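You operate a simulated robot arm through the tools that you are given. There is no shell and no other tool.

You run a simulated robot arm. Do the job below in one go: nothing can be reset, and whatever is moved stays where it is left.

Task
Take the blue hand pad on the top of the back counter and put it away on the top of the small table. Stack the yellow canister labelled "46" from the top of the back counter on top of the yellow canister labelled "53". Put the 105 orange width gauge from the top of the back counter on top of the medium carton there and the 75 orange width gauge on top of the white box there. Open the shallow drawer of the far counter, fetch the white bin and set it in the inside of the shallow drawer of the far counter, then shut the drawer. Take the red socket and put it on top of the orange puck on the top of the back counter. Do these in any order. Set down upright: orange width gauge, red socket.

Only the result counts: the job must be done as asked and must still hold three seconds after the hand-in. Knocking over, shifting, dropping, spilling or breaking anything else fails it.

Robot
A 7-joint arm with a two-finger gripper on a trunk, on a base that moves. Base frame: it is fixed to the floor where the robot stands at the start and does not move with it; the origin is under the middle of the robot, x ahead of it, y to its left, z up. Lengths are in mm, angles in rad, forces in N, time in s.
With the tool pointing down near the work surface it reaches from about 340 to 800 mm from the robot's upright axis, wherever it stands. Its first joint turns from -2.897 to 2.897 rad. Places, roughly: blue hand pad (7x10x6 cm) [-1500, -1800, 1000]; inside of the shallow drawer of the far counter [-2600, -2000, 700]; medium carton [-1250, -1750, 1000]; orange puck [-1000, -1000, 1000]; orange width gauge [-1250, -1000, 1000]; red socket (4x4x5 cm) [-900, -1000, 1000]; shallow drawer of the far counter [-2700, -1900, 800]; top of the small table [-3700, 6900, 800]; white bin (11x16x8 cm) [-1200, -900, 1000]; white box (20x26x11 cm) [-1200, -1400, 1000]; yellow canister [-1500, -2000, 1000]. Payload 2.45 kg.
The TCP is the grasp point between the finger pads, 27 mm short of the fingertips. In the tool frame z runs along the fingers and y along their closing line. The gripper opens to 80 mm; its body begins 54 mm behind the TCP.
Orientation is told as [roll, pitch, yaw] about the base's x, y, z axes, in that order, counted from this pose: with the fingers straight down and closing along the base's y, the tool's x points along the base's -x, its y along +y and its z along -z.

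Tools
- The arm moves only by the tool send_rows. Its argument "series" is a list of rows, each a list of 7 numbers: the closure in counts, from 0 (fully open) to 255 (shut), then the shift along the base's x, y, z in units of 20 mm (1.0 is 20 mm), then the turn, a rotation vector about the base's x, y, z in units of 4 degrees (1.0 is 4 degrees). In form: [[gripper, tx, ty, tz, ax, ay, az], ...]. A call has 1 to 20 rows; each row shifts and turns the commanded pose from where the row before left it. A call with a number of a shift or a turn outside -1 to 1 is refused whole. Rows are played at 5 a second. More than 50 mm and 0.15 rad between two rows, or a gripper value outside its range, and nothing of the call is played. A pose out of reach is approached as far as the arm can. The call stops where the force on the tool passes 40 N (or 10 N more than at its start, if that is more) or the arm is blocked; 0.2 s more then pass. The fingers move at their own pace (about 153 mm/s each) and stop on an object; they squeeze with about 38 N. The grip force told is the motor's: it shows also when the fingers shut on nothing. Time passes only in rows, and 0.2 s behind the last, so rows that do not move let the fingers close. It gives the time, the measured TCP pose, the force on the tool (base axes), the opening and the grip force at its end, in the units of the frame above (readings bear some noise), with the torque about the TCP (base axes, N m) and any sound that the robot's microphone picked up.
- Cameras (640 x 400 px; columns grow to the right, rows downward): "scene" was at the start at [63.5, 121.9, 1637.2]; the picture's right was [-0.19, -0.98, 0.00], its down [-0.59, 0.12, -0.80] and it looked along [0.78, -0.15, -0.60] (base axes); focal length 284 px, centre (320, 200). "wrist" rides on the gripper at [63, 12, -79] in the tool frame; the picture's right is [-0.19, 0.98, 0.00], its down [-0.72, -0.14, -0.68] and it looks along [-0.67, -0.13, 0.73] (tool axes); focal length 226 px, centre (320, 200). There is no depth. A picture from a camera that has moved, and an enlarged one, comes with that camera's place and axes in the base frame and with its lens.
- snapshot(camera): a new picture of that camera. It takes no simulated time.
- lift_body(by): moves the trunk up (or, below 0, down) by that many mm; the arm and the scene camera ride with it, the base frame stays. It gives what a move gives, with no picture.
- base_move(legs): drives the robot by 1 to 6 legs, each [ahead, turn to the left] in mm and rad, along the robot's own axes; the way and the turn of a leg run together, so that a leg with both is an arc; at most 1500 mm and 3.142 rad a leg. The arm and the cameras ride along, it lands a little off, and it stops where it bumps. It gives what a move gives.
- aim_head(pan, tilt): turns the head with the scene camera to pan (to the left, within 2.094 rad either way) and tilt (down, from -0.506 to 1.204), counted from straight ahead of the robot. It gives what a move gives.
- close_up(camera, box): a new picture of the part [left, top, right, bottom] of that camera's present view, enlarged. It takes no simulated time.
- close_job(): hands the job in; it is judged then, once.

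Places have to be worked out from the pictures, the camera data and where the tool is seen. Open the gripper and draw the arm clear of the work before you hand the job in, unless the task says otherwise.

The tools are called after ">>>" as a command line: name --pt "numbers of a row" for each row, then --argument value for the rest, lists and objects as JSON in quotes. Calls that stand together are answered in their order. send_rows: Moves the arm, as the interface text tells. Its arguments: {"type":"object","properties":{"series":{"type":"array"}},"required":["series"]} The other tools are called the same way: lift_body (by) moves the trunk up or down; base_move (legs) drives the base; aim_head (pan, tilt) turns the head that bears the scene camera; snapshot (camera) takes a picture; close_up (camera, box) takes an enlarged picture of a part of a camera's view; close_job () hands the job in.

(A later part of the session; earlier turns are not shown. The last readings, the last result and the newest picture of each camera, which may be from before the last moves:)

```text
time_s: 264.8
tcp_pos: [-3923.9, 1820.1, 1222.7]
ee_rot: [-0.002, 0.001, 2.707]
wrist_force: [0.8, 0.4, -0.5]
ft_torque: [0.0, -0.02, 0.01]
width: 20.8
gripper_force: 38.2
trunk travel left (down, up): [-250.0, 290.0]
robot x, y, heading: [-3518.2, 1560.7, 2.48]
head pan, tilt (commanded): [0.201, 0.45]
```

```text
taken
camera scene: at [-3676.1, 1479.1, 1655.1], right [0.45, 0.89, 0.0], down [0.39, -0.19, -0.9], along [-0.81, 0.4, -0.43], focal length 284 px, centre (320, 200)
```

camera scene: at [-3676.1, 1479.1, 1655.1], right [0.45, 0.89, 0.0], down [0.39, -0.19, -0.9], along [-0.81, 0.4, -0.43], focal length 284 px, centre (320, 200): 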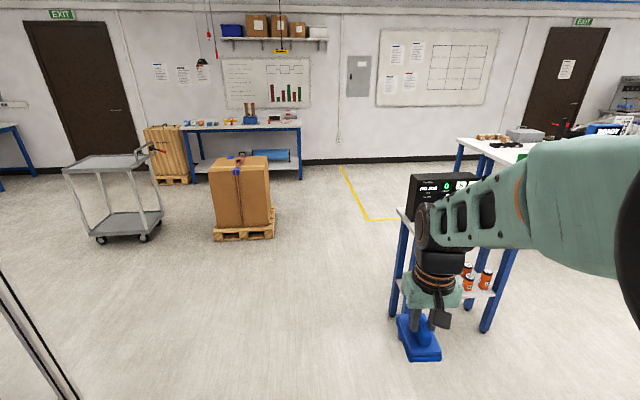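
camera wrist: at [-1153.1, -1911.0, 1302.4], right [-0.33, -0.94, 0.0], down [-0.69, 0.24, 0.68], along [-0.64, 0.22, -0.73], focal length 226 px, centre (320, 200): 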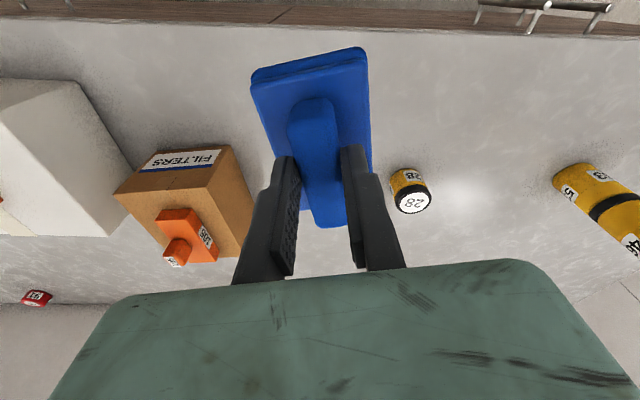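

Something blocked the left turn. I look around close to the robot, left and behind, to find the obstacle.

>>> aim_head --pan 1.6 --tilt 0.8

>>> snapshot --camera "scene"

>>> aim_head --pan -2.05 --tilt 0.8

>>> snapshot --camera "scene"

>>> snapshot --camera "wrist"

```text
time_s: 266.3
tcp_pos: [-3924.4, 1819.4, 1223.1]
ee_rot: [0.0, 0.0, 2.709]
wrist_force: [0.4, 0.2, -0.7]
ft_torque: [0.0, 0.0, -0.01]
width: 20.8
gripper_force: 38.0
trunk travel left (down, up): [-250.0, 290.0]
robot x, y, heading: [-3519.6, 1558.3, 2.481]
head pan, tilt (commanded): [1.6, 0.799]
```

```text
taken
camera scene: at [-3641.7, 1373.1, 1624.7], right [-0.81, 0.59, 0.0], down [0.43, 0.58, -0.7], along [-0.41, -0.56, -0.72], focal length 284 px, centre (320, 200)
```

scene: 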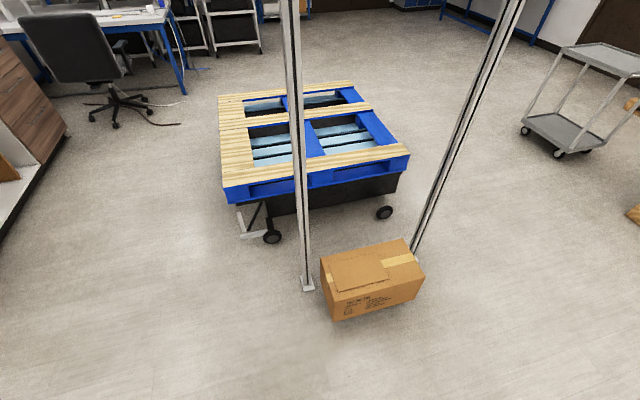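

```text
time_s: 269.4
tcp_pos: [-3924.9, 1819.3, 1223.0]
ee_rot: [-0.001, 0.0, 2.706]
wrist_force: [0.7, -0.2, 0.5]
ft_torque: [0.01, 0.0, 0.0]
width: 20.8
gripper_force: 37.9
trunk travel left (down, up): [-250.0, 290.0]
robot x, y, heading: [-3519.0, 1560.4, 2.48]
head pan, tilt (commanded): [-2.051, 0.799]
```

```text
taken
camera scene: at [-3520.4, 1471.4, 1624.7], right [0.41, -0.91, 0.0], down [-0.65, -0.3, -0.7], along [0.63, 0.29, -0.72], focal length 284 px, centre (320, 200)
```

scene: 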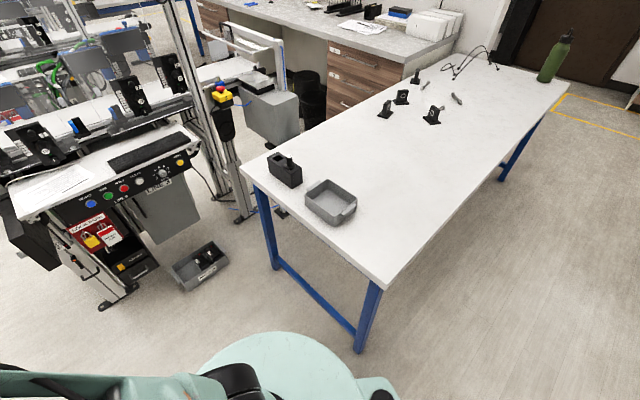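

```text
taken
camera wrist: at [-3871.8, 1782.0, 1302.2], right [-0.59, -0.81, 0.0], down [-0.59, 0.43, 0.68], along [-0.55, 0.4, -0.73], focal length 226 px, centre (320, 200)
```

wrist: 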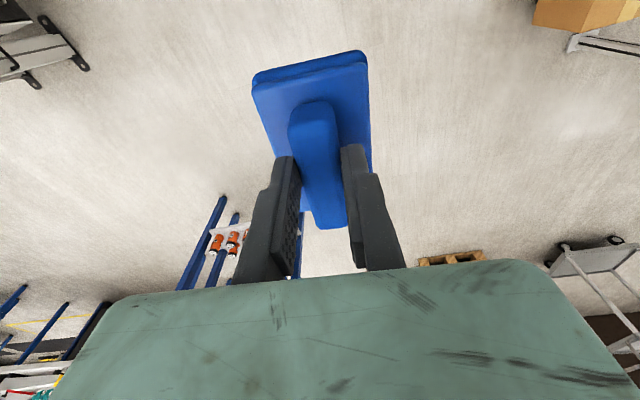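

The robot has a rear part that came up against the bench's blue leg; ahead is free. I drive forward away from the bench before turning right.

>>> base_move --legs '[[760, 0]]'

>>> snapshot --camera "scene"

```text
time_s: 273.4
tcp_pos: [-4519.2, 2285.3, 1222.6]
ee_rot: [0.001, 0.0, 2.708]
wrist_force: [0.2, -0.5, -0.9]
ft_torque: [-0.02, -0.03, -0.01]
width: 20.9
gripper_force: 37.8
trunk travel left (down, up): [-250.0, 290.0]
robot x, y, heading: [-4115.8, 2026.8, 2.477]
head pan, tilt (commanded): [-2.051, 0.799]
```

```text
taken
camera scene: at [-4115.0, 1937.4, 1624.7], right [0.41, -0.91, 0.0], down [-0.65, -0.3, -0.7], along [0.64, 0.29, -0.72], focal length 284 px, centre (320, 200)
```

scene: 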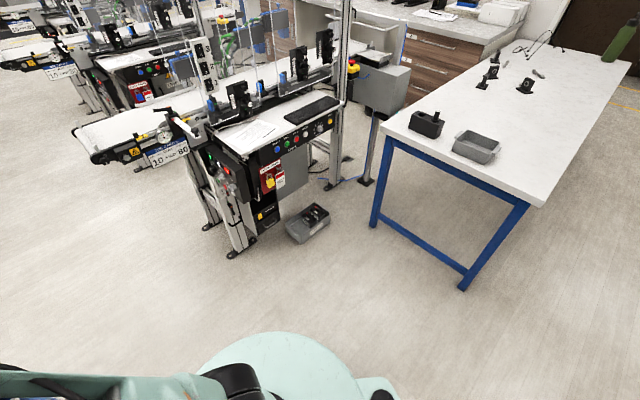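

The bench is undisturbed. The stations' conveyor end leaves only a tight gap to the instrument table, so I go round its left side, where the floor is open: first to the left and ahead.

>>> base_move --legs '[[0, 0.54], [960, 0]]'

>>> aim_head --pan -0.3 --tilt 0.5

>>> snapshot --camera "scene"

```text
time_s: 280.0
tcp_pos: [-5548.4, 2165.1, 1222.9]
ee_rot: [0.0, 0.001, -3.039]
wrist_force: [-0.5, 0.6, -1.0]
ft_torque: [0.02, -0.03, 0.05]
width: 20.9
gripper_force: 37.8
trunk travel left (down, up): [-250.0, 290.0]
robot x, y, heading: [-5070.9, 2149.1, 3.013]
head pan, tilt (commanded): [-2.051, 0.799]
```

```text
time_s: 281.8
tcp_pos: [-5548.2, 2164.7, 1222.4]
ee_rot: [0.0, 0.0, -3.038]
wrist_force: [0.3, -0.4, 0.0]
ft_torque: [0.01, -0.01, 0.01]
width: 20.8
gripper_force: 38.1
trunk travel left (down, up): [-250.0, 290.0]
robot x, y, heading: [-5065.5, 2147.2, 3.016]
head pan, tilt (commanded): [-0.3, 0.499]
```

```text
taken
camera scene: at [-5152.5, 2044.5, 1650.6], right [0.41, 0.91, 0.0], down [0.44, -0.2, -0.88], along [-0.8, 0.36, -0.48], focal length 284 px, centre (320, 200)
```

scene: 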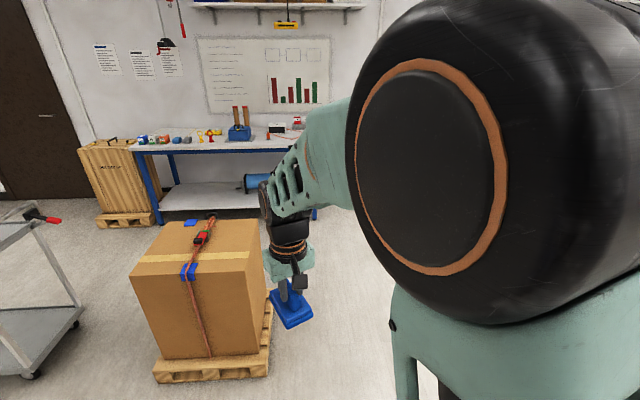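

I'm beside the instrument table with the pallet ahead-left. Next I turn right and drive behind the instrument table.

>>> base_move --legs '[[0, -0.75], [1150, 0], [0, -0.65]]'

>>> aim_head --pan 0.15 --tilt 0.4

>>> snapshot --camera "scene"

```text
time_s: 291.6
tcp_pos: [-5855.4, 3538.4, 1222.9]
ee_rot: [0.0, -0.001, 1.817]
wrist_force: [0.1, 0.1, -1.4]
ft_torque: [-0.02, 0.0, 0.0]
width: 20.7
gripper_force: 37.5
trunk travel left (down, up): [-250.0, 290.0]
robot x, y, heading: [-5802.7, 3064.4, 1.585]
head pan, tilt (commanded): [-0.3, 0.499]
```

```text
time_s: 292.5
tcp_pos: [-5856.3, 3538.4, 1222.6]
ee_rot: [0.0, 0.0, 1.818]
wrist_force: [0.4, 0.8, 0.4]
ft_torque: [0.02, 0.01, -0.01]
width: 21.3
gripper_force: 37.9
trunk travel left (down, up): [-250.0, 290.0]
robot x, y, heading: [-5803.4, 3060.5, 1.586]
head pan, tilt (commanded): [0.15, 0.4]
```

```text
taken
camera scene: at [-5959.6, 3130.9, 1659.7], right [0.99, 0.16, 0.0], down [0.06, -0.38, -0.92], along [-0.15, 0.91, -0.39], focal length 284 px, centre (320, 200)
```

scene: 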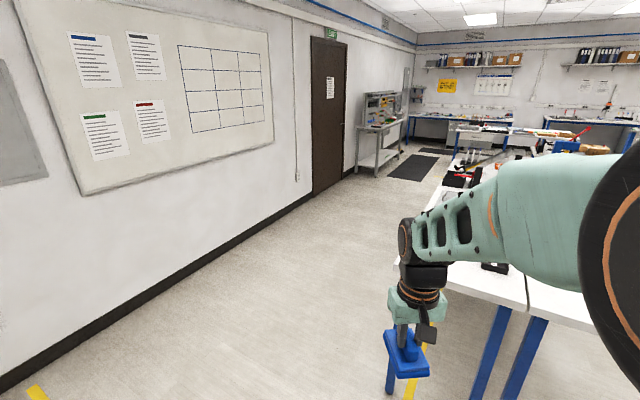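

There are benches ahead right. I look down more to see where their legs and the free floor are.

>>> aim_head --pan 0.0 --tilt 0.75

>>> snapshot --camera "scene"

>>> aim_head --pan -1.7 --tilt 0.5

>>> snapshot --camera "scene"

```text
time_s: 293.3
tcp_pos: [-5855.6, 3538.0, 1223.9]
ee_rot: [-0.001, -0.001, 1.815]
wrist_force: [-0.2, 0.0, -0.3]
ft_torque: [-0.02, 0.04, 0.0]
width: 20.7
gripper_force: 37.7
trunk travel left (down, up): [-250.0, 290.0]
robot x, y, heading: [-5801.5, 3060.2, 1.582]
head pan, tilt (commanded): [0.0, 0.75]
```

```text
taken
camera scene: at [-5945.7, 3122.3, 1628.7], right [1.0, 0.01, 0.0], down [0.01, -0.68, -0.73], along [-0.01, 0.73, -0.68], focal length 284 px, centre (320, 200)
```

scene: 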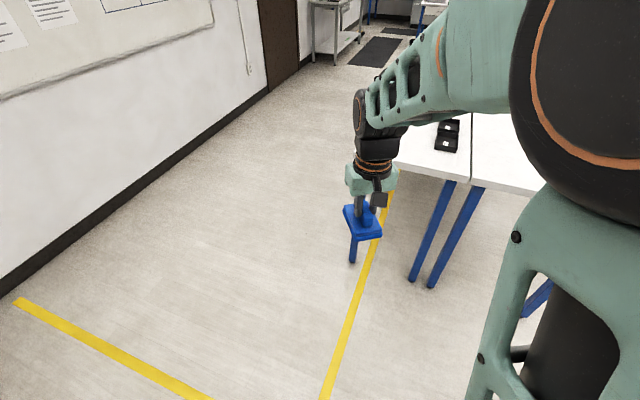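

```text
time_s: 295.1
tcp_pos: [-5855.9, 3539.2, 1222.5]
ee_rot: [0.0, 0.001, 1.816]
wrist_force: [0.3, -0.3, -0.4]
ft_torque: [-0.03, 0.01, 0.01]
width: 20.6
gripper_force: 37.8
trunk travel left (down, up): [-250.0, 290.0]
robot x, y, heading: [-5802.6, 3060.9, 1.584]
head pan, tilt (commanded): [-1.7, 0.499]
```

```text
taken
camera scene: at [-5854.0, 3029.1, 1650.6], right [-0.11, -0.99, 0.0], down [-0.48, 0.05, -0.88], along [0.87, -0.1, -0.48], focal length 284 px, centre (320, 200)
```

scene: 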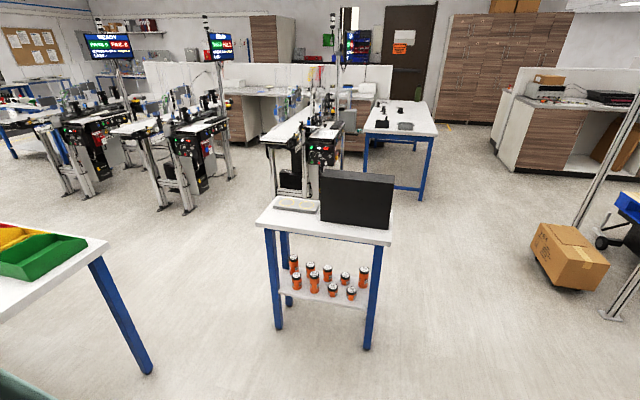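

The floor map is clear now: a bench block spans n -6870 to -5830 from s≈-1970 on, with a wide free aisle along the wall. I take the wall aisle to approach the small table.

>>> base_move --legs '[[0, 0.455], [1280, 0], [0, -0.825], [1000, 0]]'

>>> aim_head --pan 0.0 --tilt 0.35

>>> snapshot --camera "scene"

>>> aim_head --pan -1.7 --tilt 0.35

>>> snapshot --camera "scene"

```text
time_s: 309.9
tcp_pos: [-5913.2, 5610.9, 1222.7]
ee_rot: [0.001, 0.0, 1.447]
wrist_force: [0.3, 0.1, -0.5]
ft_torque: [0.0, 0.01, 0.01]
width: 20.8
gripper_force: 37.9
trunk travel left (down, up): [-250.0, 290.0]
robot x, y, heading: [-6038.0, 5148.5, 1.216]
head pan, tilt (commanded): [-1.7, 0.499]
```

```text
time_s: 311.6
tcp_pos: [-5913.5, 5611.0, 1223.7]
ee_rot: [0.002, 0.0, 1.448]
wrist_force: [-0.6, -0.4, -0.3]
ft_torque: [-0.01, 0.03, 0.02]
width: 21.2
gripper_force: 38.1
trunk travel left (down, up): [-250.0, 290.0]
robot x, y, heading: [-6031.9, 5144.6, 1.21]
head pan, tilt (commanded): [0.0, 0.351]
```

```text
taken
camera scene: at [-6143.8, 5264.4, 1664.3], right [0.94, -0.35, 0.0], down [-0.12, -0.32, -0.94], along [0.33, 0.88, -0.34], focal length 284 px, centre (320, 200)
```

scene: 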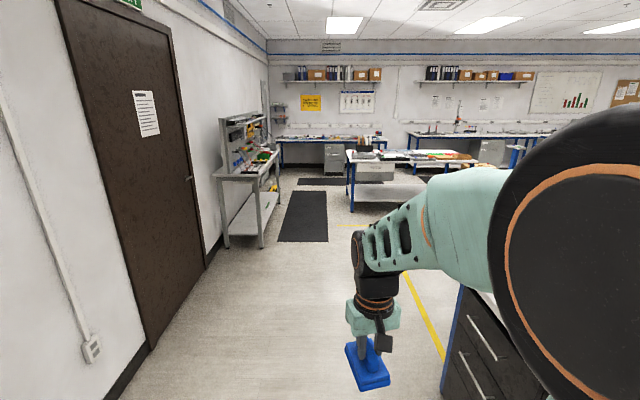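

```text
time_s: 313.3
tcp_pos: [-5913.9, 5610.7, 1222.7]
ee_rot: [0.0, 0.001, 1.447]
wrist_force: [-0.9, 0.3, -0.5]
ft_torque: [-0.01, 0.01, -0.02]
width: 20.8
gripper_force: 37.6
trunk travel left (down, up): [-250.0, 290.0]
robot x, y, heading: [-6035.5, 5148.4, 1.213]
head pan, tilt (commanded): [-1.7, 0.351]
```

```text
taken
camera scene: at [-6093.9, 5133.8, 1664.3], right [-0.47, -0.88, 0.0], down [-0.3, 0.16, -0.94], along [0.83, -0.44, -0.34], focal length 284 px, centre (320, 200)
```

scene: 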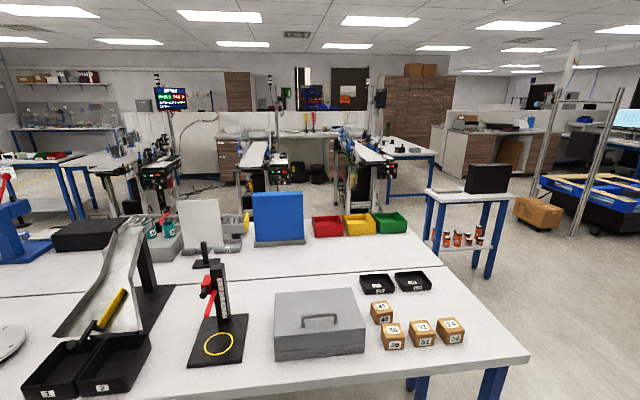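

The small table must be hidden behind my elbow to the right. I turn the robot right by 0.8 so the table comes into view left of the arm.

>>> base_move --legs '[[0, -0.8]]'

>>> aim_head --pan 0.3 --tilt 0.35

>>> snapshot --camera "scene"

```text
time_s: 315.9
tcp_pos: [-5616.4, 5377.3, 1224.3]
ee_rot: [0.0, 0.001, 0.633]
wrist_force: [0.3, -0.2, -0.3]
ft_torque: [0.05, -0.01, 0.0]
width: 21.0
gripper_force: 37.7
trunk travel left (down, up): [-250.0, 290.0]
robot x, y, heading: [-6037.0, 5146.2, 0.398]
head pan, tilt (commanded): [-1.7, 0.351]
```

```text
time_s: 317.8
tcp_pos: [-5616.0, 5377.8, 1223.4]
ee_rot: [-0.001, -0.002, 0.634]
wrist_force: [-0.2, 1.1, -0.8]
ft_torque: [-0.01, 0.03, -0.01]
width: 21.0
gripper_force: 37.8
trunk travel left (down, up): [-250.0, 290.0]
robot x, y, heading: [-6037.4, 5149.9, 0.401]
head pan, tilt (commanded): [0.3, 0.351]
```

```text
taken
camera scene: at [-6039.7, 5328.1, 1664.3], right [0.64, -0.76, 0.0], down [-0.26, -0.22, -0.94], along [0.72, 0.61, -0.34], focal length 284 px, centre (320, 200)
```

scene: 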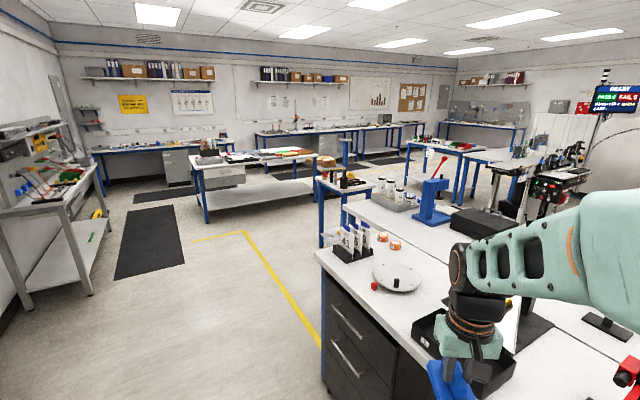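

The small table appears at about (345,185), just beyond the bench end. I zoom in.

>>> close_up --camera "scene" --box '[290, 140, 430, 230]'

>>> close_up --camera "scene" --box '[180, 130, 420, 280]'

```text
4.44 times, centred on (360, 185) of scene
camera zoom: at [-6039.7, 5328.1, 1664.3], right [0.64, -0.76, 0.0], down [-0.26, -0.22, -0.94], along [0.72, 0.61, -0.34], focal length 1264 px, centre (142, 267)
```

zoom: 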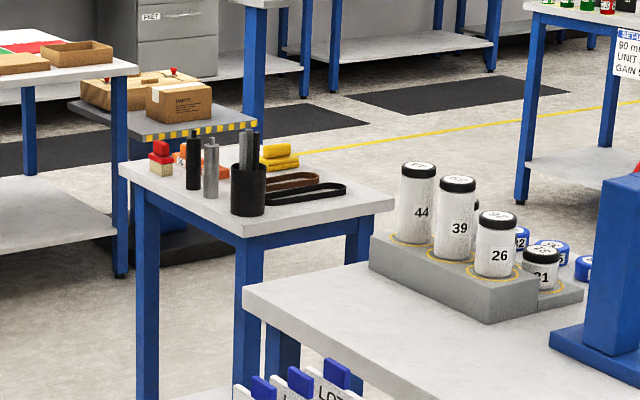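

```text
2.67 times, centred on (300, 205) of scene
camera zoom: at [-6039.7, 5328.1, 1664.3], right [0.64, -0.76, 0.0], down [-0.26, -0.22, -0.94], along [0.72, 0.61, -0.34], focal length 758 px, centre (373, 187)
```

zoom: 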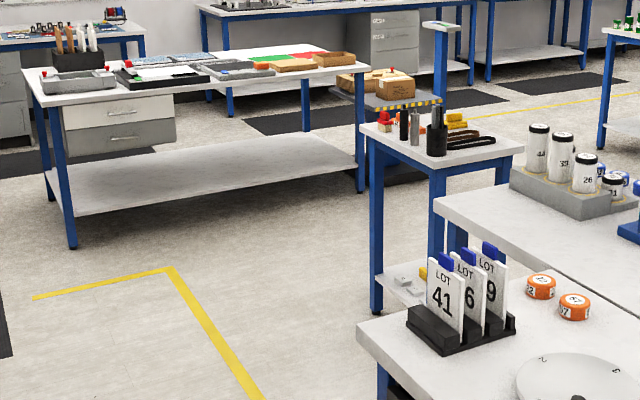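

The small table (about 610 x 430 mm) has items at its back half; free space at the near front. I drive along the wall aisle to stand in front of it.

>>> base_move --legs '[[0, 0.81], [1300, 0], [1220, 0], [0, -1.571]]'

>>> aim_head --pan 0.0 --tilt 0.55

>>> snapshot --camera "scene"

```text
time_s: 336.4
tcp_pos: [-4673.2, 7438.9, 1221.9]
ee_rot: [0.0, 0.0, -0.119]
wrist_force: [0.8, 0.5, -0.3]
ft_torque: [0.0, 0.02, 0.0]
width: 20.9
gripper_force: 38.6
trunk travel left (down, up): [-250.0, 290.0]
robot x, y, heading: [-5136.4, 7556.6, -0.352]
head pan, tilt (commanded): [0.3, 0.351]
```

```text
time_s: 337.2
tcp_pos: [-4672.9, 7438.7, 1223.6]
ee_rot: [-0.001, 0.001, -0.119]
wrist_force: [0.8, 0.3, -0.8]
ft_torque: [0.01, 0.04, 0.0]
width: 20.9
gripper_force: 37.6
trunk travel left (down, up): [-250.0, 290.0]
robot x, y, heading: [-5135.6, 7558.7, -0.351]
head pan, tilt (commanded): [0.0, 0.55]
```

```text
taken
camera scene: at [-5024.7, 7664.9, 1646.1], right [-0.34, -0.94, 0.0], down [-0.49, 0.18, -0.85], along [0.8, -0.29, -0.52], focal length 284 px, centre (320, 200)
```

scene: 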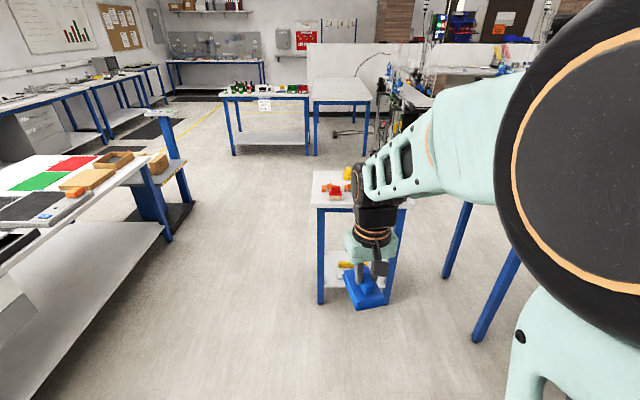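

The table is right ahead. I drive 900 mm forward to come within arm's reach.

>>> base_move --legs '[[900, 0]]'

>>> aim_head --pan -0.1 --tilt 0.85

>>> snapshot --camera "scene"

>>> snapshot --camera "wrist"

```text
time_s: 342.1
tcp_pos: [-3813.7, 7107.7, 1224.4]
ee_rot: [0.0, 0.001, -0.134]
wrist_force: [-0.2, 0.4, -1.1]
ft_torque: [-0.01, 0.06, -0.01]
width: 20.9
gripper_force: 38.0
trunk travel left (down, up): [-250.0, 290.0]
robot x, y, heading: [-4277.6, 7236.0, -0.37]
head pan, tilt (commanded): [0.0, 0.55]
```

```text
time_s: 342.9
tcp_pos: [-3813.8, 7107.8, 1223.8]
ee_rot: [0.0, 0.0, -0.137]
wrist_force: [-1.2, 0.2, -0.7]
ft_torque: [0.03, 0.0, 0.02]
width: 20.8
gripper_force: 38.0
trunk travel left (down, up): [-250.0, 290.0]
robot x, y, heading: [-4276.2, 7233.0, -0.368]
head pan, tilt (commanded): [-0.099, 0.85]
```

```text
taken
camera scene: at [-4176.0, 7336.1, 1620.7], right [-0.45, -0.89, 0.0], down [-0.67, 0.34, -0.66], along [0.59, -0.3, -0.75], focal length 284 px, centre (320, 200)
```

scene: 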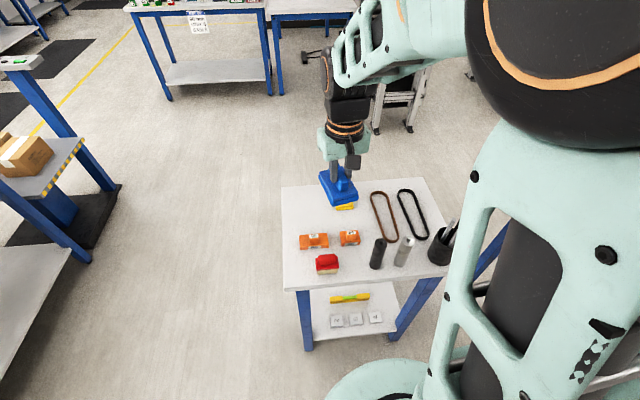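

```text
taken
camera wrist: at [-3874.7, 7129.4, 1302.3], right [0.32, 0.95, 0.0], down [0.69, -0.24, 0.68], along [0.65, -0.22, -0.73], focal length 226 px, centre (320, 200)
```

wrist: 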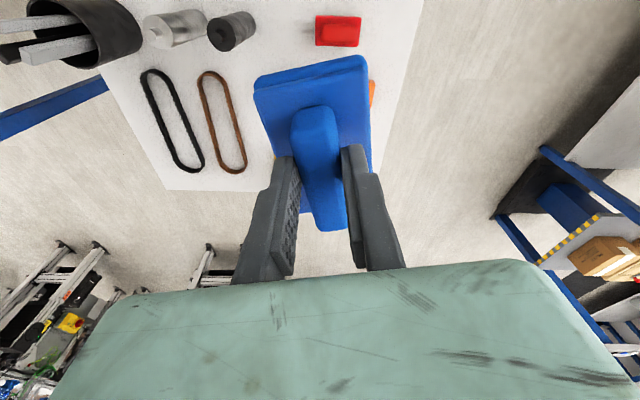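

The table top is visible with free space at its far-left part. I zoom in to measure it.

>>> close_up --camera "scene" --box '[270, 160, 470, 300]'

```text
2.86 times, centred on (370, 230) of scene
camera zoom: at [-4176.0, 7336.1, 1620.7], right [-0.45, -0.89, 0.0], down [-0.67, 0.34, -0.66], along [0.59, -0.3, -0.75], focal length 812 px, centre (177, 114)
```

zoom: 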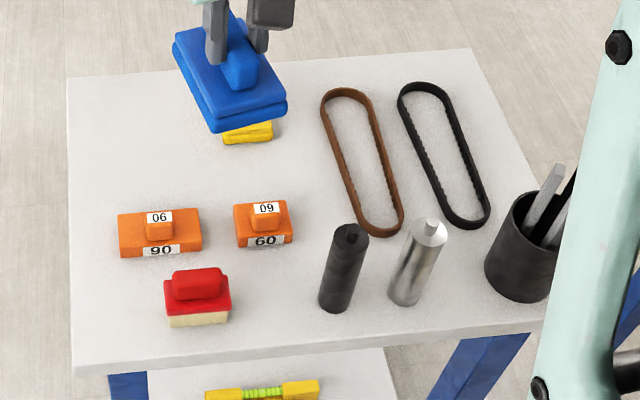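

Free area on the table is about 190 x 235 mm around (-3587, 7084), table top z ≈ 835-845. I move the pad over it at height, aligning it with the table, and look.

>>> send_rows --pt "255 0.946 -0.1 0 0 0 -0.27" --pt "255 0.946 -0.1 0 0 0 -0.27" --pt "255 0.946 -0.1 0 0 0 -0.27" --pt "255 0.946 -0.1 0 0 0 -0.27" --pt "255 0.946 -0.1 0 0 0 -0.27" --pt "255 0.946 -0.1 0 0 0 -0.27" --pt "255 0.946 -0.1 0 0 0 -0.27" --pt "255 0.946 -0.1 0 0 0 -0.27" --pt "255 0.946 -0.1 0 0 0 -0.27" --pt "255 0.946 -0.1 0 0 0 -0.27" --pt "255 0.946 -0.1 0 0 0 -0.27" --pt "255 0.946 -0.1 0 0 0 -0.27"

>>> close_up --camera "scene" --box '[270, 120, 470, 300]'

>>> snapshot --camera "wrist"

```text
time_s: 345.5
tcp_pos: [-3587.9, 7083.4, 1222.7]
ee_rot: [0.001, -0.001, -0.362]
wrist_force: [0.6, -0.2, -0.3]
ft_torque: [-0.03, 0.0, 0.01]
width: 21.0
gripper_force: 37.7
trunk travel left (down, up): [-250.0, 290.0]
robot x, y, heading: [-4274.1, 7230.3, -0.366]
head pan, tilt (commanded): [-0.099, 0.85]
```

```text
2.22 times, centred on (370, 210) of scene
camera zoom: at [-4175.5, 7336.0, 1620.6], right [-0.45, -0.89, 0.0], down [-0.67, 0.34, -0.66], along [0.59, -0.3, -0.75], focal length 632 px, centre (209, 178)
```

zoom: 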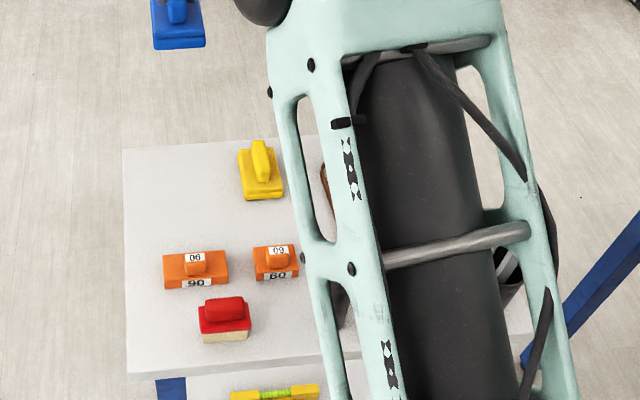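

```text
taken
camera wrist: at [-3641.8, 7118.7, 1302.4], right [0.53, 0.85, 0.0], down [0.62, -0.39, 0.68], along [0.58, -0.36, -0.73], focal length 226 px, centre (320, 200)
```

wrist: 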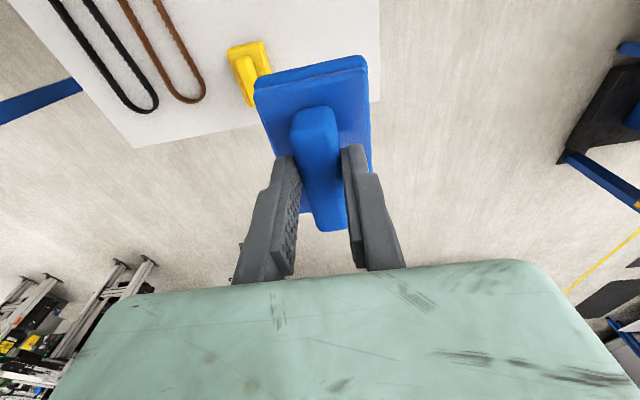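

The wrist view confirms margins: far edge 117 mm and left edge 100 mm from the pad centre, yellow pad to the right. I descend.

>>> send_rows --pt "255 0 0 -1 0 0 0" --pt "255 0 0 -1 0 0 0" --pt "255 0 0 -1 0 0 0" --pt "255 0 0 -1 0 0 0" --pt "255 0 0 -1 0 0 0" --pt "255 0 0 -1 0 0 0" --pt "255 0 0 -1 0 0 0" --pt "255 0 0 -1 0 0 0" --pt "255 0 0 -1 0 0 0" --pt "255 0 0 -1 0 0 0" --pt "255 0 0 -1 0 0 0" --pt "255 0 0 -1 0 0 0"

>>> close_up --camera "scene" --box '[270, 120, 470, 300]'

>>> snapshot --camera "wrist"

```text
time_s: 348.1
tcp_pos: [-3586.8, 7083.9, 981.8]
ee_rot: [0.0, 0.0, -0.359]
wrist_force: [-0.6, 0.9, -0.4]
ft_torque: [0.04, 0.01, -0.02]
width: 21.0
gripper_force: 38.5
trunk travel left (down, up): [-250.0, 290.0]
robot x, y, heading: [-4276.6, 7235.9, -0.373]
head pan, tilt (commanded): [-0.099, 0.85]
```

```text
2.22 times, centred on (370, 210) of scene
camera zoom: at [-4175.7, 7336.0, 1620.6], right [-0.45, -0.89, 0.0], down [-0.67, 0.34, -0.66], along [0.59, -0.3, -0.75], focal length 632 px, centre (209, 178)
```

zoom: 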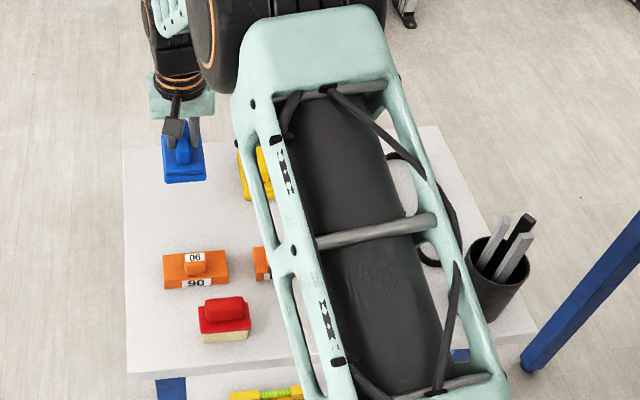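

```text
taken
camera wrist: at [-3641.3, 7118.2, 1061.4], right [0.53, 0.85, 0.0], down [0.62, -0.39, 0.68], along [0.58, -0.36, -0.73], focal length 226 px, centre (320, 200)
```

wrist: 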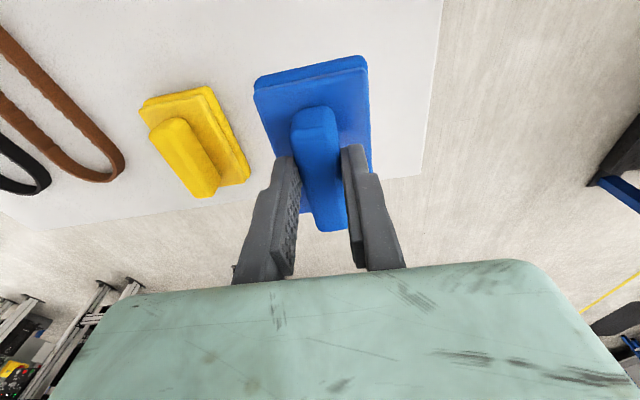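

Position looks right. I go down another 60 mm, then in small steps to contact.

>>> send_rows --pt "255 0 0 -1 0 0 0" --pt "255 0 0 -1 0 0 0" --pt "255 0 0 -0.9 0 0 0" --pt "255 0 0 0 0 0 0"

>>> send_rows --pt "255 0 0 -0.25 0 0 0" --pt "255 0 0 0 0 0 0"

>>> send_rows --pt "255 0 0 -0.2 0 0 0" --pt "255 0 0 0 0 0 0"

>>> close_up --camera "scene" --box '[290, 140, 370, 220]'

```text
time_s: 349.1
tcp_pos: [-3586.6, 7085.1, 925.6]
ee_rot: [-0.001, -0.001, -0.359]
wrist_force: [0.0, 0.3, -0.4]
ft_torque: [0.01, 0.0, -0.01]
width: 21.2
gripper_force: 38.0
trunk travel left (down, up): [-250.0, 290.0]
robot x, y, heading: [-4276.8, 7236.7, -0.371]
head pan, tilt (commanded): [-0.099, 0.85]
```

```text
time_s: 349.7
tcp_pos: [-3587.3, 7083.5, 918.8]
ee_rot: [-0.001, -0.001, -0.36]
wrist_force: [-0.1, -0.8, -1.4]
ft_torque: [0.0, 0.04, -0.01]
width: 20.9
gripper_force: 38.2
trunk travel left (down, up): [-250.0, 290.0]
robot x, y, heading: [-4273.0, 7238.1, -0.365]
head pan, tilt (commanded): [-0.099, 0.85]
```

```text
time_s: 350.3
tcp_pos: [-3587.9, 7083.9, 917.5]
ee_rot: [-0.001, 0.0, -0.357]
wrist_force: [-1.1, -0.4, -0.7]
ft_torque: [0.04, 0.0, -0.02]
width: 20.9
gripper_force: 37.9
trunk travel left (down, up): [-250.0, 290.0]
robot x, y, heading: [-4275.5, 7235.4, -0.368]
head pan, tilt (commanded): [-0.099, 0.85]
```

```text
5.00 times, centred on (330, 180) of scene
camera zoom: at [-4175.9, 7336.1, 1620.6], right [-0.45, -0.89, 0.0], down [-0.67, 0.34, -0.66], along [0.59, -0.3, -0.75], focal length 1422 px, centre (270, 300)
```

zoom: 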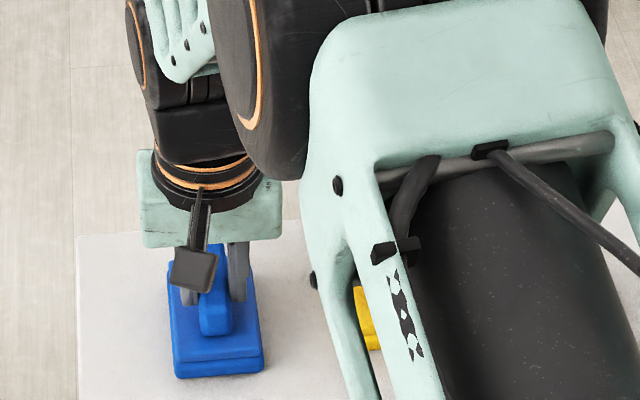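

No contact yet; I continue in 3-4 mm steps.

>>> send_rows --pt "255 0 0 -0.2 0 0 0" --pt "255 0 0 0 0 0 0"

>>> send_rows --pt "255 0 0 -0.15 0 0 0" --pt "255 0 0 0 0 0 0"

>>> send_rows --pt "255 0 0 -0.15 0 0 0" --pt "255 0 0 0 0 0 0"

```text
time_s: 350.9
tcp_pos: [-3587.3, 7084.5, 914.4]
ee_rot: [0.001, -0.003, -0.361]
wrist_force: [-2.4, -0.4, 11.4]
ft_torque: [-0.28, -0.48, -0.08]
width: 21.0
gripper_force: 37.4
trunk travel left (down, up): [-250.0, 290.0]
robot x, y, heading: [-4273.0, 7232.3, -0.368]
head pan, tilt (commanded): [-0.099, 0.85]
```

```text
time_s: 351.5
tcp_pos: [-3586.6, 7084.4, 913.0]
ee_rot: [0.001, -0.008, -0.359]
wrist_force: [-1.3, 0.3, 33.9]
ft_torque: [-0.03, 0.01, -0.02]
width: 20.7
gripper_force: 38.2
trunk travel left (down, up): [-250.0, 290.0]
robot x, y, heading: [-4273.0, 7238.2, -0.37]
head pan, tilt (commanded): [-0.099, 0.85]
```

```text
time_s: 351.8
tcp_pos: [-3584.8, 7085.2, 913.6]
ee_rot: [0.001, -0.008, -0.36]
wrist_force: [-2.0, 0.3, 17.0]
ft_torque: [0.22, 0.68, 0.01]
width: 20.9
gripper_force: 38.1
trunk travel left (down, up): [-250.0, 290.0]
robot x, y, heading: [-4275.4, 7235.9, -0.369]
head pan, tilt (commanded): [-0.099, 0.85]
stopped in row 1: the force on the tool passed its limit at 47 N (the readings are from after the stop); the commanded pose is now the measured one
```

Contact: the pad is on the table. I ease off and open the fingers partway, then raise.

>>> send_rows --pt "255 0 0 0.08 0 0 0" --pt "200 0 0 0 0 0 0" --pt "130 0 0 0 0 0 0" --pt "80 0 0 0 0 0 0" --pt "80 0 0 0 0 0 0"

>>> snapshot --camera "wrist"

```text
time_s: 353.0
tcp_pos: [-3584.9, 7085.6, 912.8]
ee_rot: [-0.001, -0.004, -0.36]
wrist_force: [-0.6, 0.6, 0.1]
ft_torque: [0.01, 0.01, 0.0]
width: 55.1
gripper_force: 0.0
trunk travel left (down, up): [-250.0, 290.0]
robot x, y, heading: [-4279.4, 7232.9, -0.37]
head pan, tilt (commanded): [-0.099, 0.85]
```

```text
taken
camera wrist: at [-3639.6, 7119.1, 990.9], right [0.53, 0.85, 0.0], down [0.62, -0.38, 0.68], along [0.58, -0.36, -0.73], focal length 226 px, centre (320, 200)
```

wrist: 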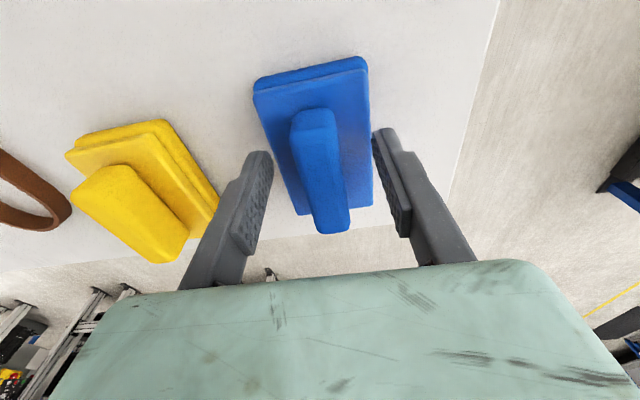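

The pad stands on the table. I lift the hand straight up.

>>> send_rows --pt "80 0 0 0.6 0 0 0" --pt "80 0 0 1 0 0 0" --pt "80 0 0 1 0 0 0" --pt "80 0 0 1 0 0 0" --pt "80 0 0 1 0 0 0" --pt "80 0 0 1 0 0 0" --pt "80 0 0 1 0 0 0" --pt "80 0 0 1 0 0 0" --pt "80 0 0 1 0 0 0" --pt "80 0 0 1 0 0 0" --pt "80 0 0 1 0 0 0" --pt "80 0 0 1 0 0 0" --pt "80 0 0 1 0 0 0" --pt "80 0 0 1 0 0 0" --pt "80 0 0 1 0 0 0" --pt "80 0 0 1 0 0 0"

>>> send_rows --pt "80 -0.95 0.25 0 0 0 0" --pt "80 -0.95 0.25 0 0 0 0" --pt "80 -0.95 0.25 0 0 0 0" --pt "80 -0.95 0.25 0 0 0 0" --pt "80 -0.95 0.25 0 0 0 0" --pt "80 -0.95 0.25 0 0 0 0" --pt "80 -0.95 0.25 0 0 0 0" --pt "80 -0.95 0.25 0 0 0 0" --pt "80 -0.95 0.25 0 0 0 0" --pt "80 -0.95 0.25 0 0 0 0" --pt "80 -0.95 0.25 0 0 0 0"

>>> close_up --camera "scene" --box '[270, 160, 470, 300]'

```text
time_s: 356.4
tcp_pos: [-3585.8, 7084.0, 1225.9]
ee_rot: [0.001, -0.004, -0.359]
wrist_force: [1.0, 0.3, -1.1]
ft_torque: [0.0, -0.04, -0.01]
width: 54.8
gripper_force: 0.2
trunk travel left (down, up): [-250.0, 290.0]
robot x, y, heading: [-4274.8, 7237.1, -0.367]
head pan, tilt (commanded): [-0.099, 0.85]
```

```text
time_s: 358.8
tcp_pos: [-3792.9, 7140.2, 1225.4]
ee_rot: [0.0, -0.006, -0.36]
wrist_force: [-0.1, 0.2, 0.5]
ft_torque: [-0.02, 0.01, -0.02]
width: 55.0
gripper_force: 0.1
trunk travel left (down, up): [-250.0, 290.0]
robot x, y, heading: [-4275.9, 7229.2, -0.366]
head pan, tilt (commanded): [-0.099, 0.85]
```

```text
2.86 times, centred on (370, 230) of scene
camera zoom: at [-4176.5, 7336.2, 1620.7], right [-0.45, -0.89, 0.0], down [-0.67, 0.34, -0.66], along [0.59, -0.3, -0.75], focal length 812 px, centre (177, 114)
```

zoom: 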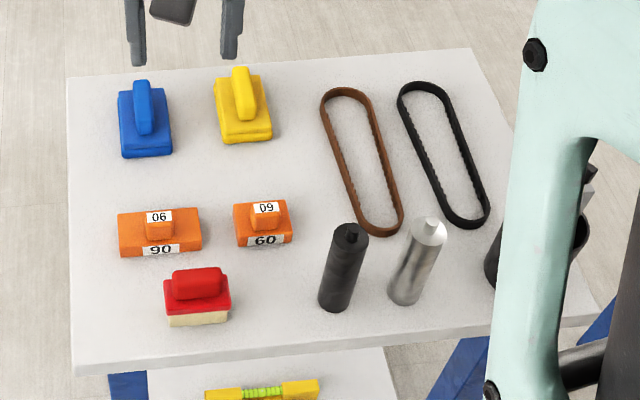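

The pad is placed well. Now I back away from the table and return along the wall aisle toward the far counter.

>>> base_move --legs '[[-900, 0], [0, -1.564], [1450, 0], [1450, 0], [850, 0]]'

```text
time_s: 385.1
tcp_pos: [-6402.9, 3527.4, 1225.5]
ee_rot: [0.0, -0.008, -1.885]
wrist_force: [-1.0, 0.0, 0.9]
ft_torque: [0.0, -0.05, 0.02]
width: 54.9
gripper_force: 0.1
trunk travel left (down, up): [-250.0, 290.0]
robot x, y, heading: [-6336.3, 4013.2, -1.895]
head pan, tilt (commanded): [-0.099, 0.85]
```

On course. I continue diagonally past the instrument table toward the passage.

>>> base_move --legs '[[0, 0.842], [1000, 0], [1005, 0], [0, 0.5], [900, 0]]'

>>> aim_head --pan 0.0 --tilt 0.45

>>> snapshot --camera "scene"

```text
time_s: 403.1
tcp_pos: [-4156.8, 1586.7, 1224.8]
ee_rot: [0.001, -0.005, -0.551]
wrist_force: [-0.1, 1.0, 0.3]
ft_torque: [0.01, 0.02, 0.02]
width: 54.8
gripper_force: 0.0
trunk travel left (down, up): [-250.0, 290.0]
robot x, y, heading: [-4612.3, 1771.4, -0.562]
head pan, tilt (commanded): [-0.099, 0.85]
```

```text
time_s: 404.0
tcp_pos: [-4157.0, 1587.1, 1225.0]
ee_rot: [-0.001, -0.007, -0.55]
wrist_force: [-0.8, -0.4, -0.1]
ft_torque: [0.01, 0.01, 0.0]
width: 55.0
gripper_force: 0.0
trunk travel left (down, up): [-250.0, 290.0]
robot x, y, heading: [-4612.3, 1770.9, -0.555]
head pan, tilt (commanded): [0.0, 0.45]
```

```text
taken
camera scene: at [-4478.8, 1850.7, 1655.0], right [-0.53, -0.85, 0.0], down [-0.37, 0.23, -0.9], along [0.76, -0.48, -0.44], focal length 284 px, centre (320, 200)
```

scene: 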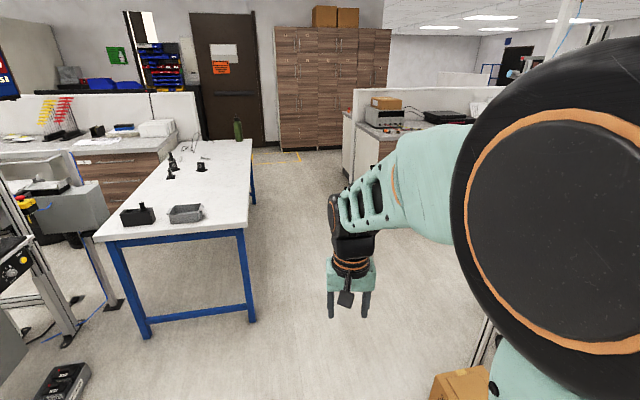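

I keep to the middle between the carton and the bench leg, then turn right along the far counter's front.

>>> base_move --legs '[[0, 0.065], [1100, 0], [980, 0], [0, -1.44]]'

>>> aim_head --pan 0.3 --tilt 0.45

>>> snapshot --camera "scene"

```text
time_s: 418.3
tcp_pos: [-2867.6, 322.7, 1225.9]
ee_rot: [-0.001, -0.005, -1.913]
wrist_force: [-0.4, -0.2, -0.3]
ft_torque: [-0.02, -0.01, 0.0]
width: 54.8
gripper_force: 0.0
trunk travel left (down, up): [-250.0, 290.0]
robot x, y, heading: [-2781.3, 804.3, -1.918]
head pan, tilt (commanded): [0.0, 0.45]
```

```text
time_s: 419.1
tcp_pos: [-2868.0, 322.8, 1224.3]
ee_rot: [0.001, -0.004, -1.913]
wrist_force: [0.1, 0.0, -0.4]
ft_torque: [0.01, 0.0, 0.0]
width: 54.9
gripper_force: 0.1
trunk travel left (down, up): [-250.0, 290.0]
robot x, y, heading: [-2783.2, 809.2, -1.924]
head pan, tilt (commanded): [0.3, 0.45]
```

```text
taken
camera scene: at [-2650.6, 683.6, 1655.1], right [-1.0, 0.05, 0.0], down [0.02, 0.43, -0.9], along [-0.05, -0.9, -0.44], focal length 284 px, centre (320, 200)
```

scene: 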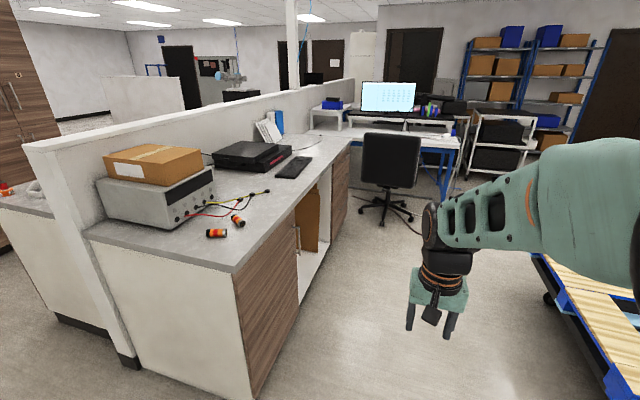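

I drive along the far counter's front to get a view of its last unit with the drawers.

>>> base_move --legs '[[1400, 0]]'

>>> aim_head --pan 0.7 --tilt 0.5

>>> snapshot --camera "scene"

```text
time_s: 426.0
tcp_pos: [-3339.9, -975.1, 1224.5]
ee_rot: [0.0, -0.004, -1.91]
wrist_force: [-0.3, -0.2, -0.2]
ft_torque: [0.02, 0.0, -0.01]
width: 54.9
gripper_force: 0.0
trunk travel left (down, up): [-250.0, 290.0]
robot x, y, heading: [-3253.5, -491.5, -1.921]
head pan, tilt (commanded): [0.3, 0.45]
```

```text
time_s: 426.9
tcp_pos: [-3339.6, -975.6, 1225.8]
ee_rot: [-0.001, -0.005, -1.912]
wrist_force: [-0.4, 0.5, -0.6]
ft_torque: [-0.02, 0.03, -0.01]
width: 54.6
gripper_force: 0.0
trunk travel left (down, up): [-250.0, 290.0]
robot x, y, heading: [-3255.8, -489.4, -1.921]
head pan, tilt (commanded): [0.7, 0.499]
```

```text
taken
camera scene: at [-3086.7, -607.0, 1650.6], right [-0.94, -0.34, 0.0], down [-0.16, 0.45, -0.88], along [0.3, -0.82, -0.48], focal length 284 px, centre (320, 200)
```

scene: 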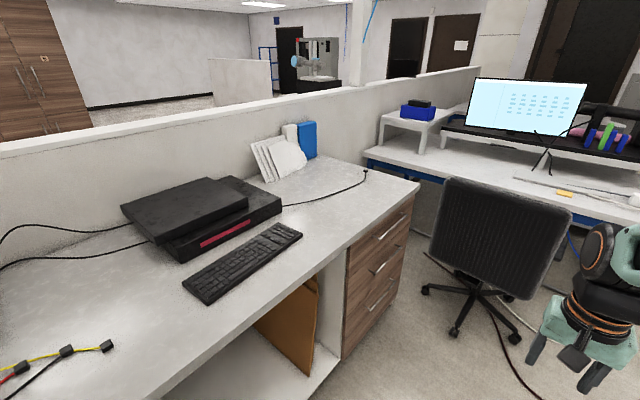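

The last unit has three stacked drawers; the top one should be the shallow drawer. I zoom in on the fronts and handles.

>>> close_up --camera "scene" --box '[320, 180, 480, 370]'

>>> close_up --camera "scene" --box '[380, 170, 580, 370]'

```text
2.11 times, centred on (400, 275) of scene
camera zoom: at [-3086.7, -607.0, 1650.6], right [-0.94, -0.34, 0.0], down [-0.16, 0.45, -0.88], along [0.3, -0.82, -0.48], focal length 599 px, centre (152, 42)
```

zoom: 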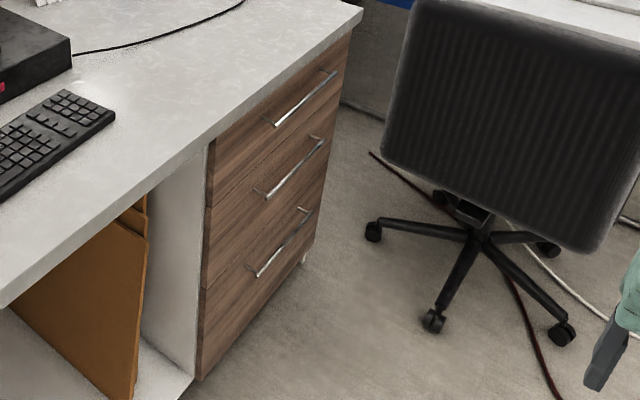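

```text
2.00 times, centred on (480, 270) of scene
camera zoom: at [-3086.7, -607.0, 1650.6], right [-0.94, -0.34, 0.0], down [-0.16, 0.45, -0.88], along [0.3, -0.82, -0.48], focal length 569 px, centre (0, 60)
```

zoom: 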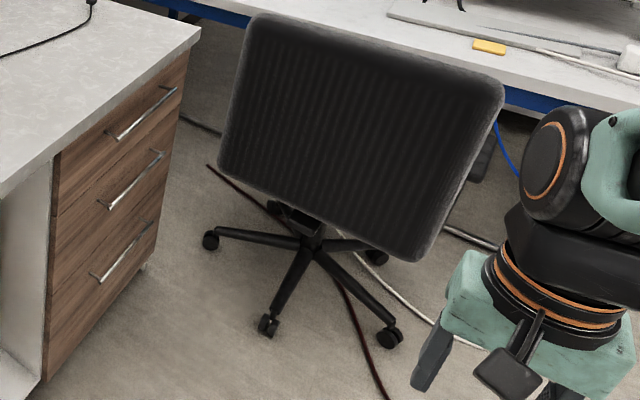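

The top drawer is the shallowest, with a horizontal bar handle. The chair is close on the far side, so I stop at s≈2550 and turn left to face the drawers.

>>> base_move --legs '[[930, 0], [0, 1.562]]'

>>> aim_head --pan -0.2 --tilt 0.6

>>> snapshot --camera "scene"

```text
time_s: 435.6
tcp_pos: [-3081.7, -1445.9, 1225.1]
ee_rot: [-0.001, -0.005, -0.334]
wrist_force: [0.1, -0.1, -0.5]
ft_torque: [0.03, -0.05, 0.02]
width: 54.8
gripper_force: 0.1
trunk travel left (down, up): [-250.0, 290.0]
robot x, y, heading: [-3568.6, -1361.9, -0.338]
head pan, tilt (commanded): [0.7, 0.499]
```

```text
time_s: 436.9
tcp_pos: [-3080.8, -1445.3, 1225.1]
ee_rot: [-0.001, -0.005, -0.334]
wrist_force: [-0.5, -0.8, 0.2]
ft_torque: [-0.01, 0.02, -0.01]
width: 54.9
gripper_force: 0.0
trunk travel left (down, up): [-250.0, 290.0]
robot x, y, heading: [-3563.1, -1364.6, -0.344]
head pan, tilt (commanded): [-0.201, 0.6]
```

```text
taken
camera scene: at [-3463.7, -1270.6, 1641.5], right [-0.52, -0.86, 0.0], down [-0.48, 0.29, -0.82], along [0.71, -0.43, -0.57], focal length 284 px, centre (320, 200)
```

scene: 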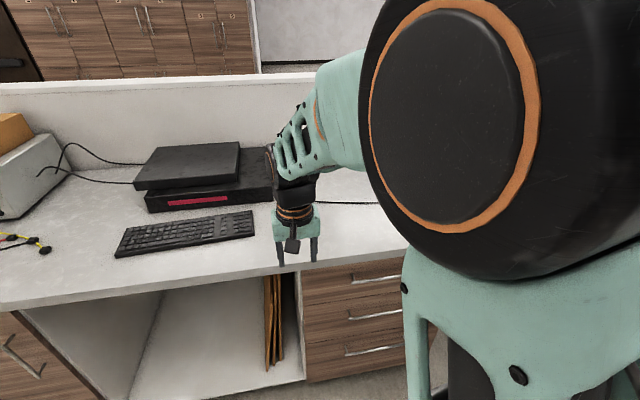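

I zoom in on the drawer fronts and handles.

>>> close_up --camera "scene" --box '[290, 240, 420, 390]'

>>> snapshot --camera "wrist"

```text
2.67 times, centred on (355, 315) of scene
camera zoom: at [-3463.7, -1270.6, 1641.5], right [-0.52, -0.86, 0.0], down [-0.48, 0.29, -0.82], along [0.71, -0.43, -0.57], focal length 758 px, centre (227, -107)
```

zoom: 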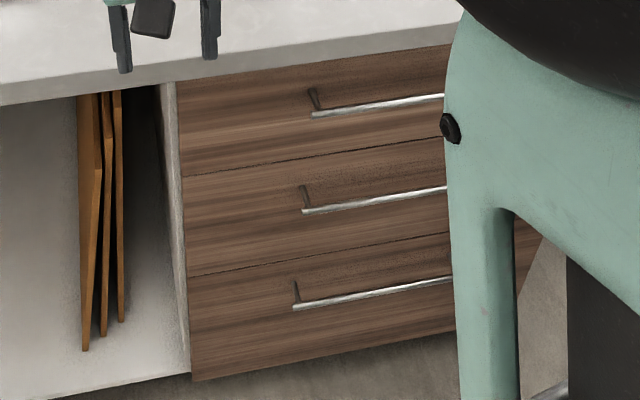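

```text
taken
camera wrist: at [-3136.7, -1411.6, 1304.0], right [0.51, 0.86, 0.0], down [0.63, -0.37, 0.69], along [0.59, -0.35, -0.73], focal length 226 px, centre (320, 200)
```

wrist: 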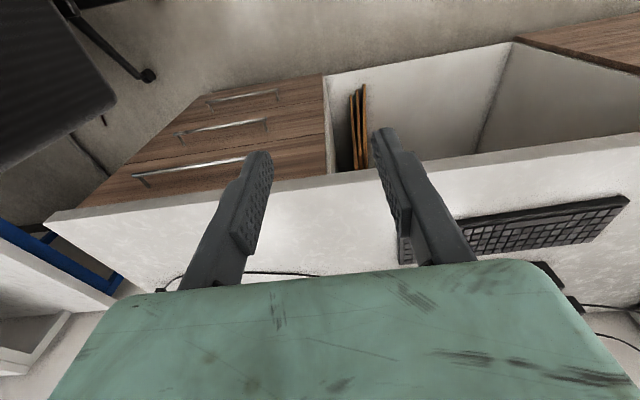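

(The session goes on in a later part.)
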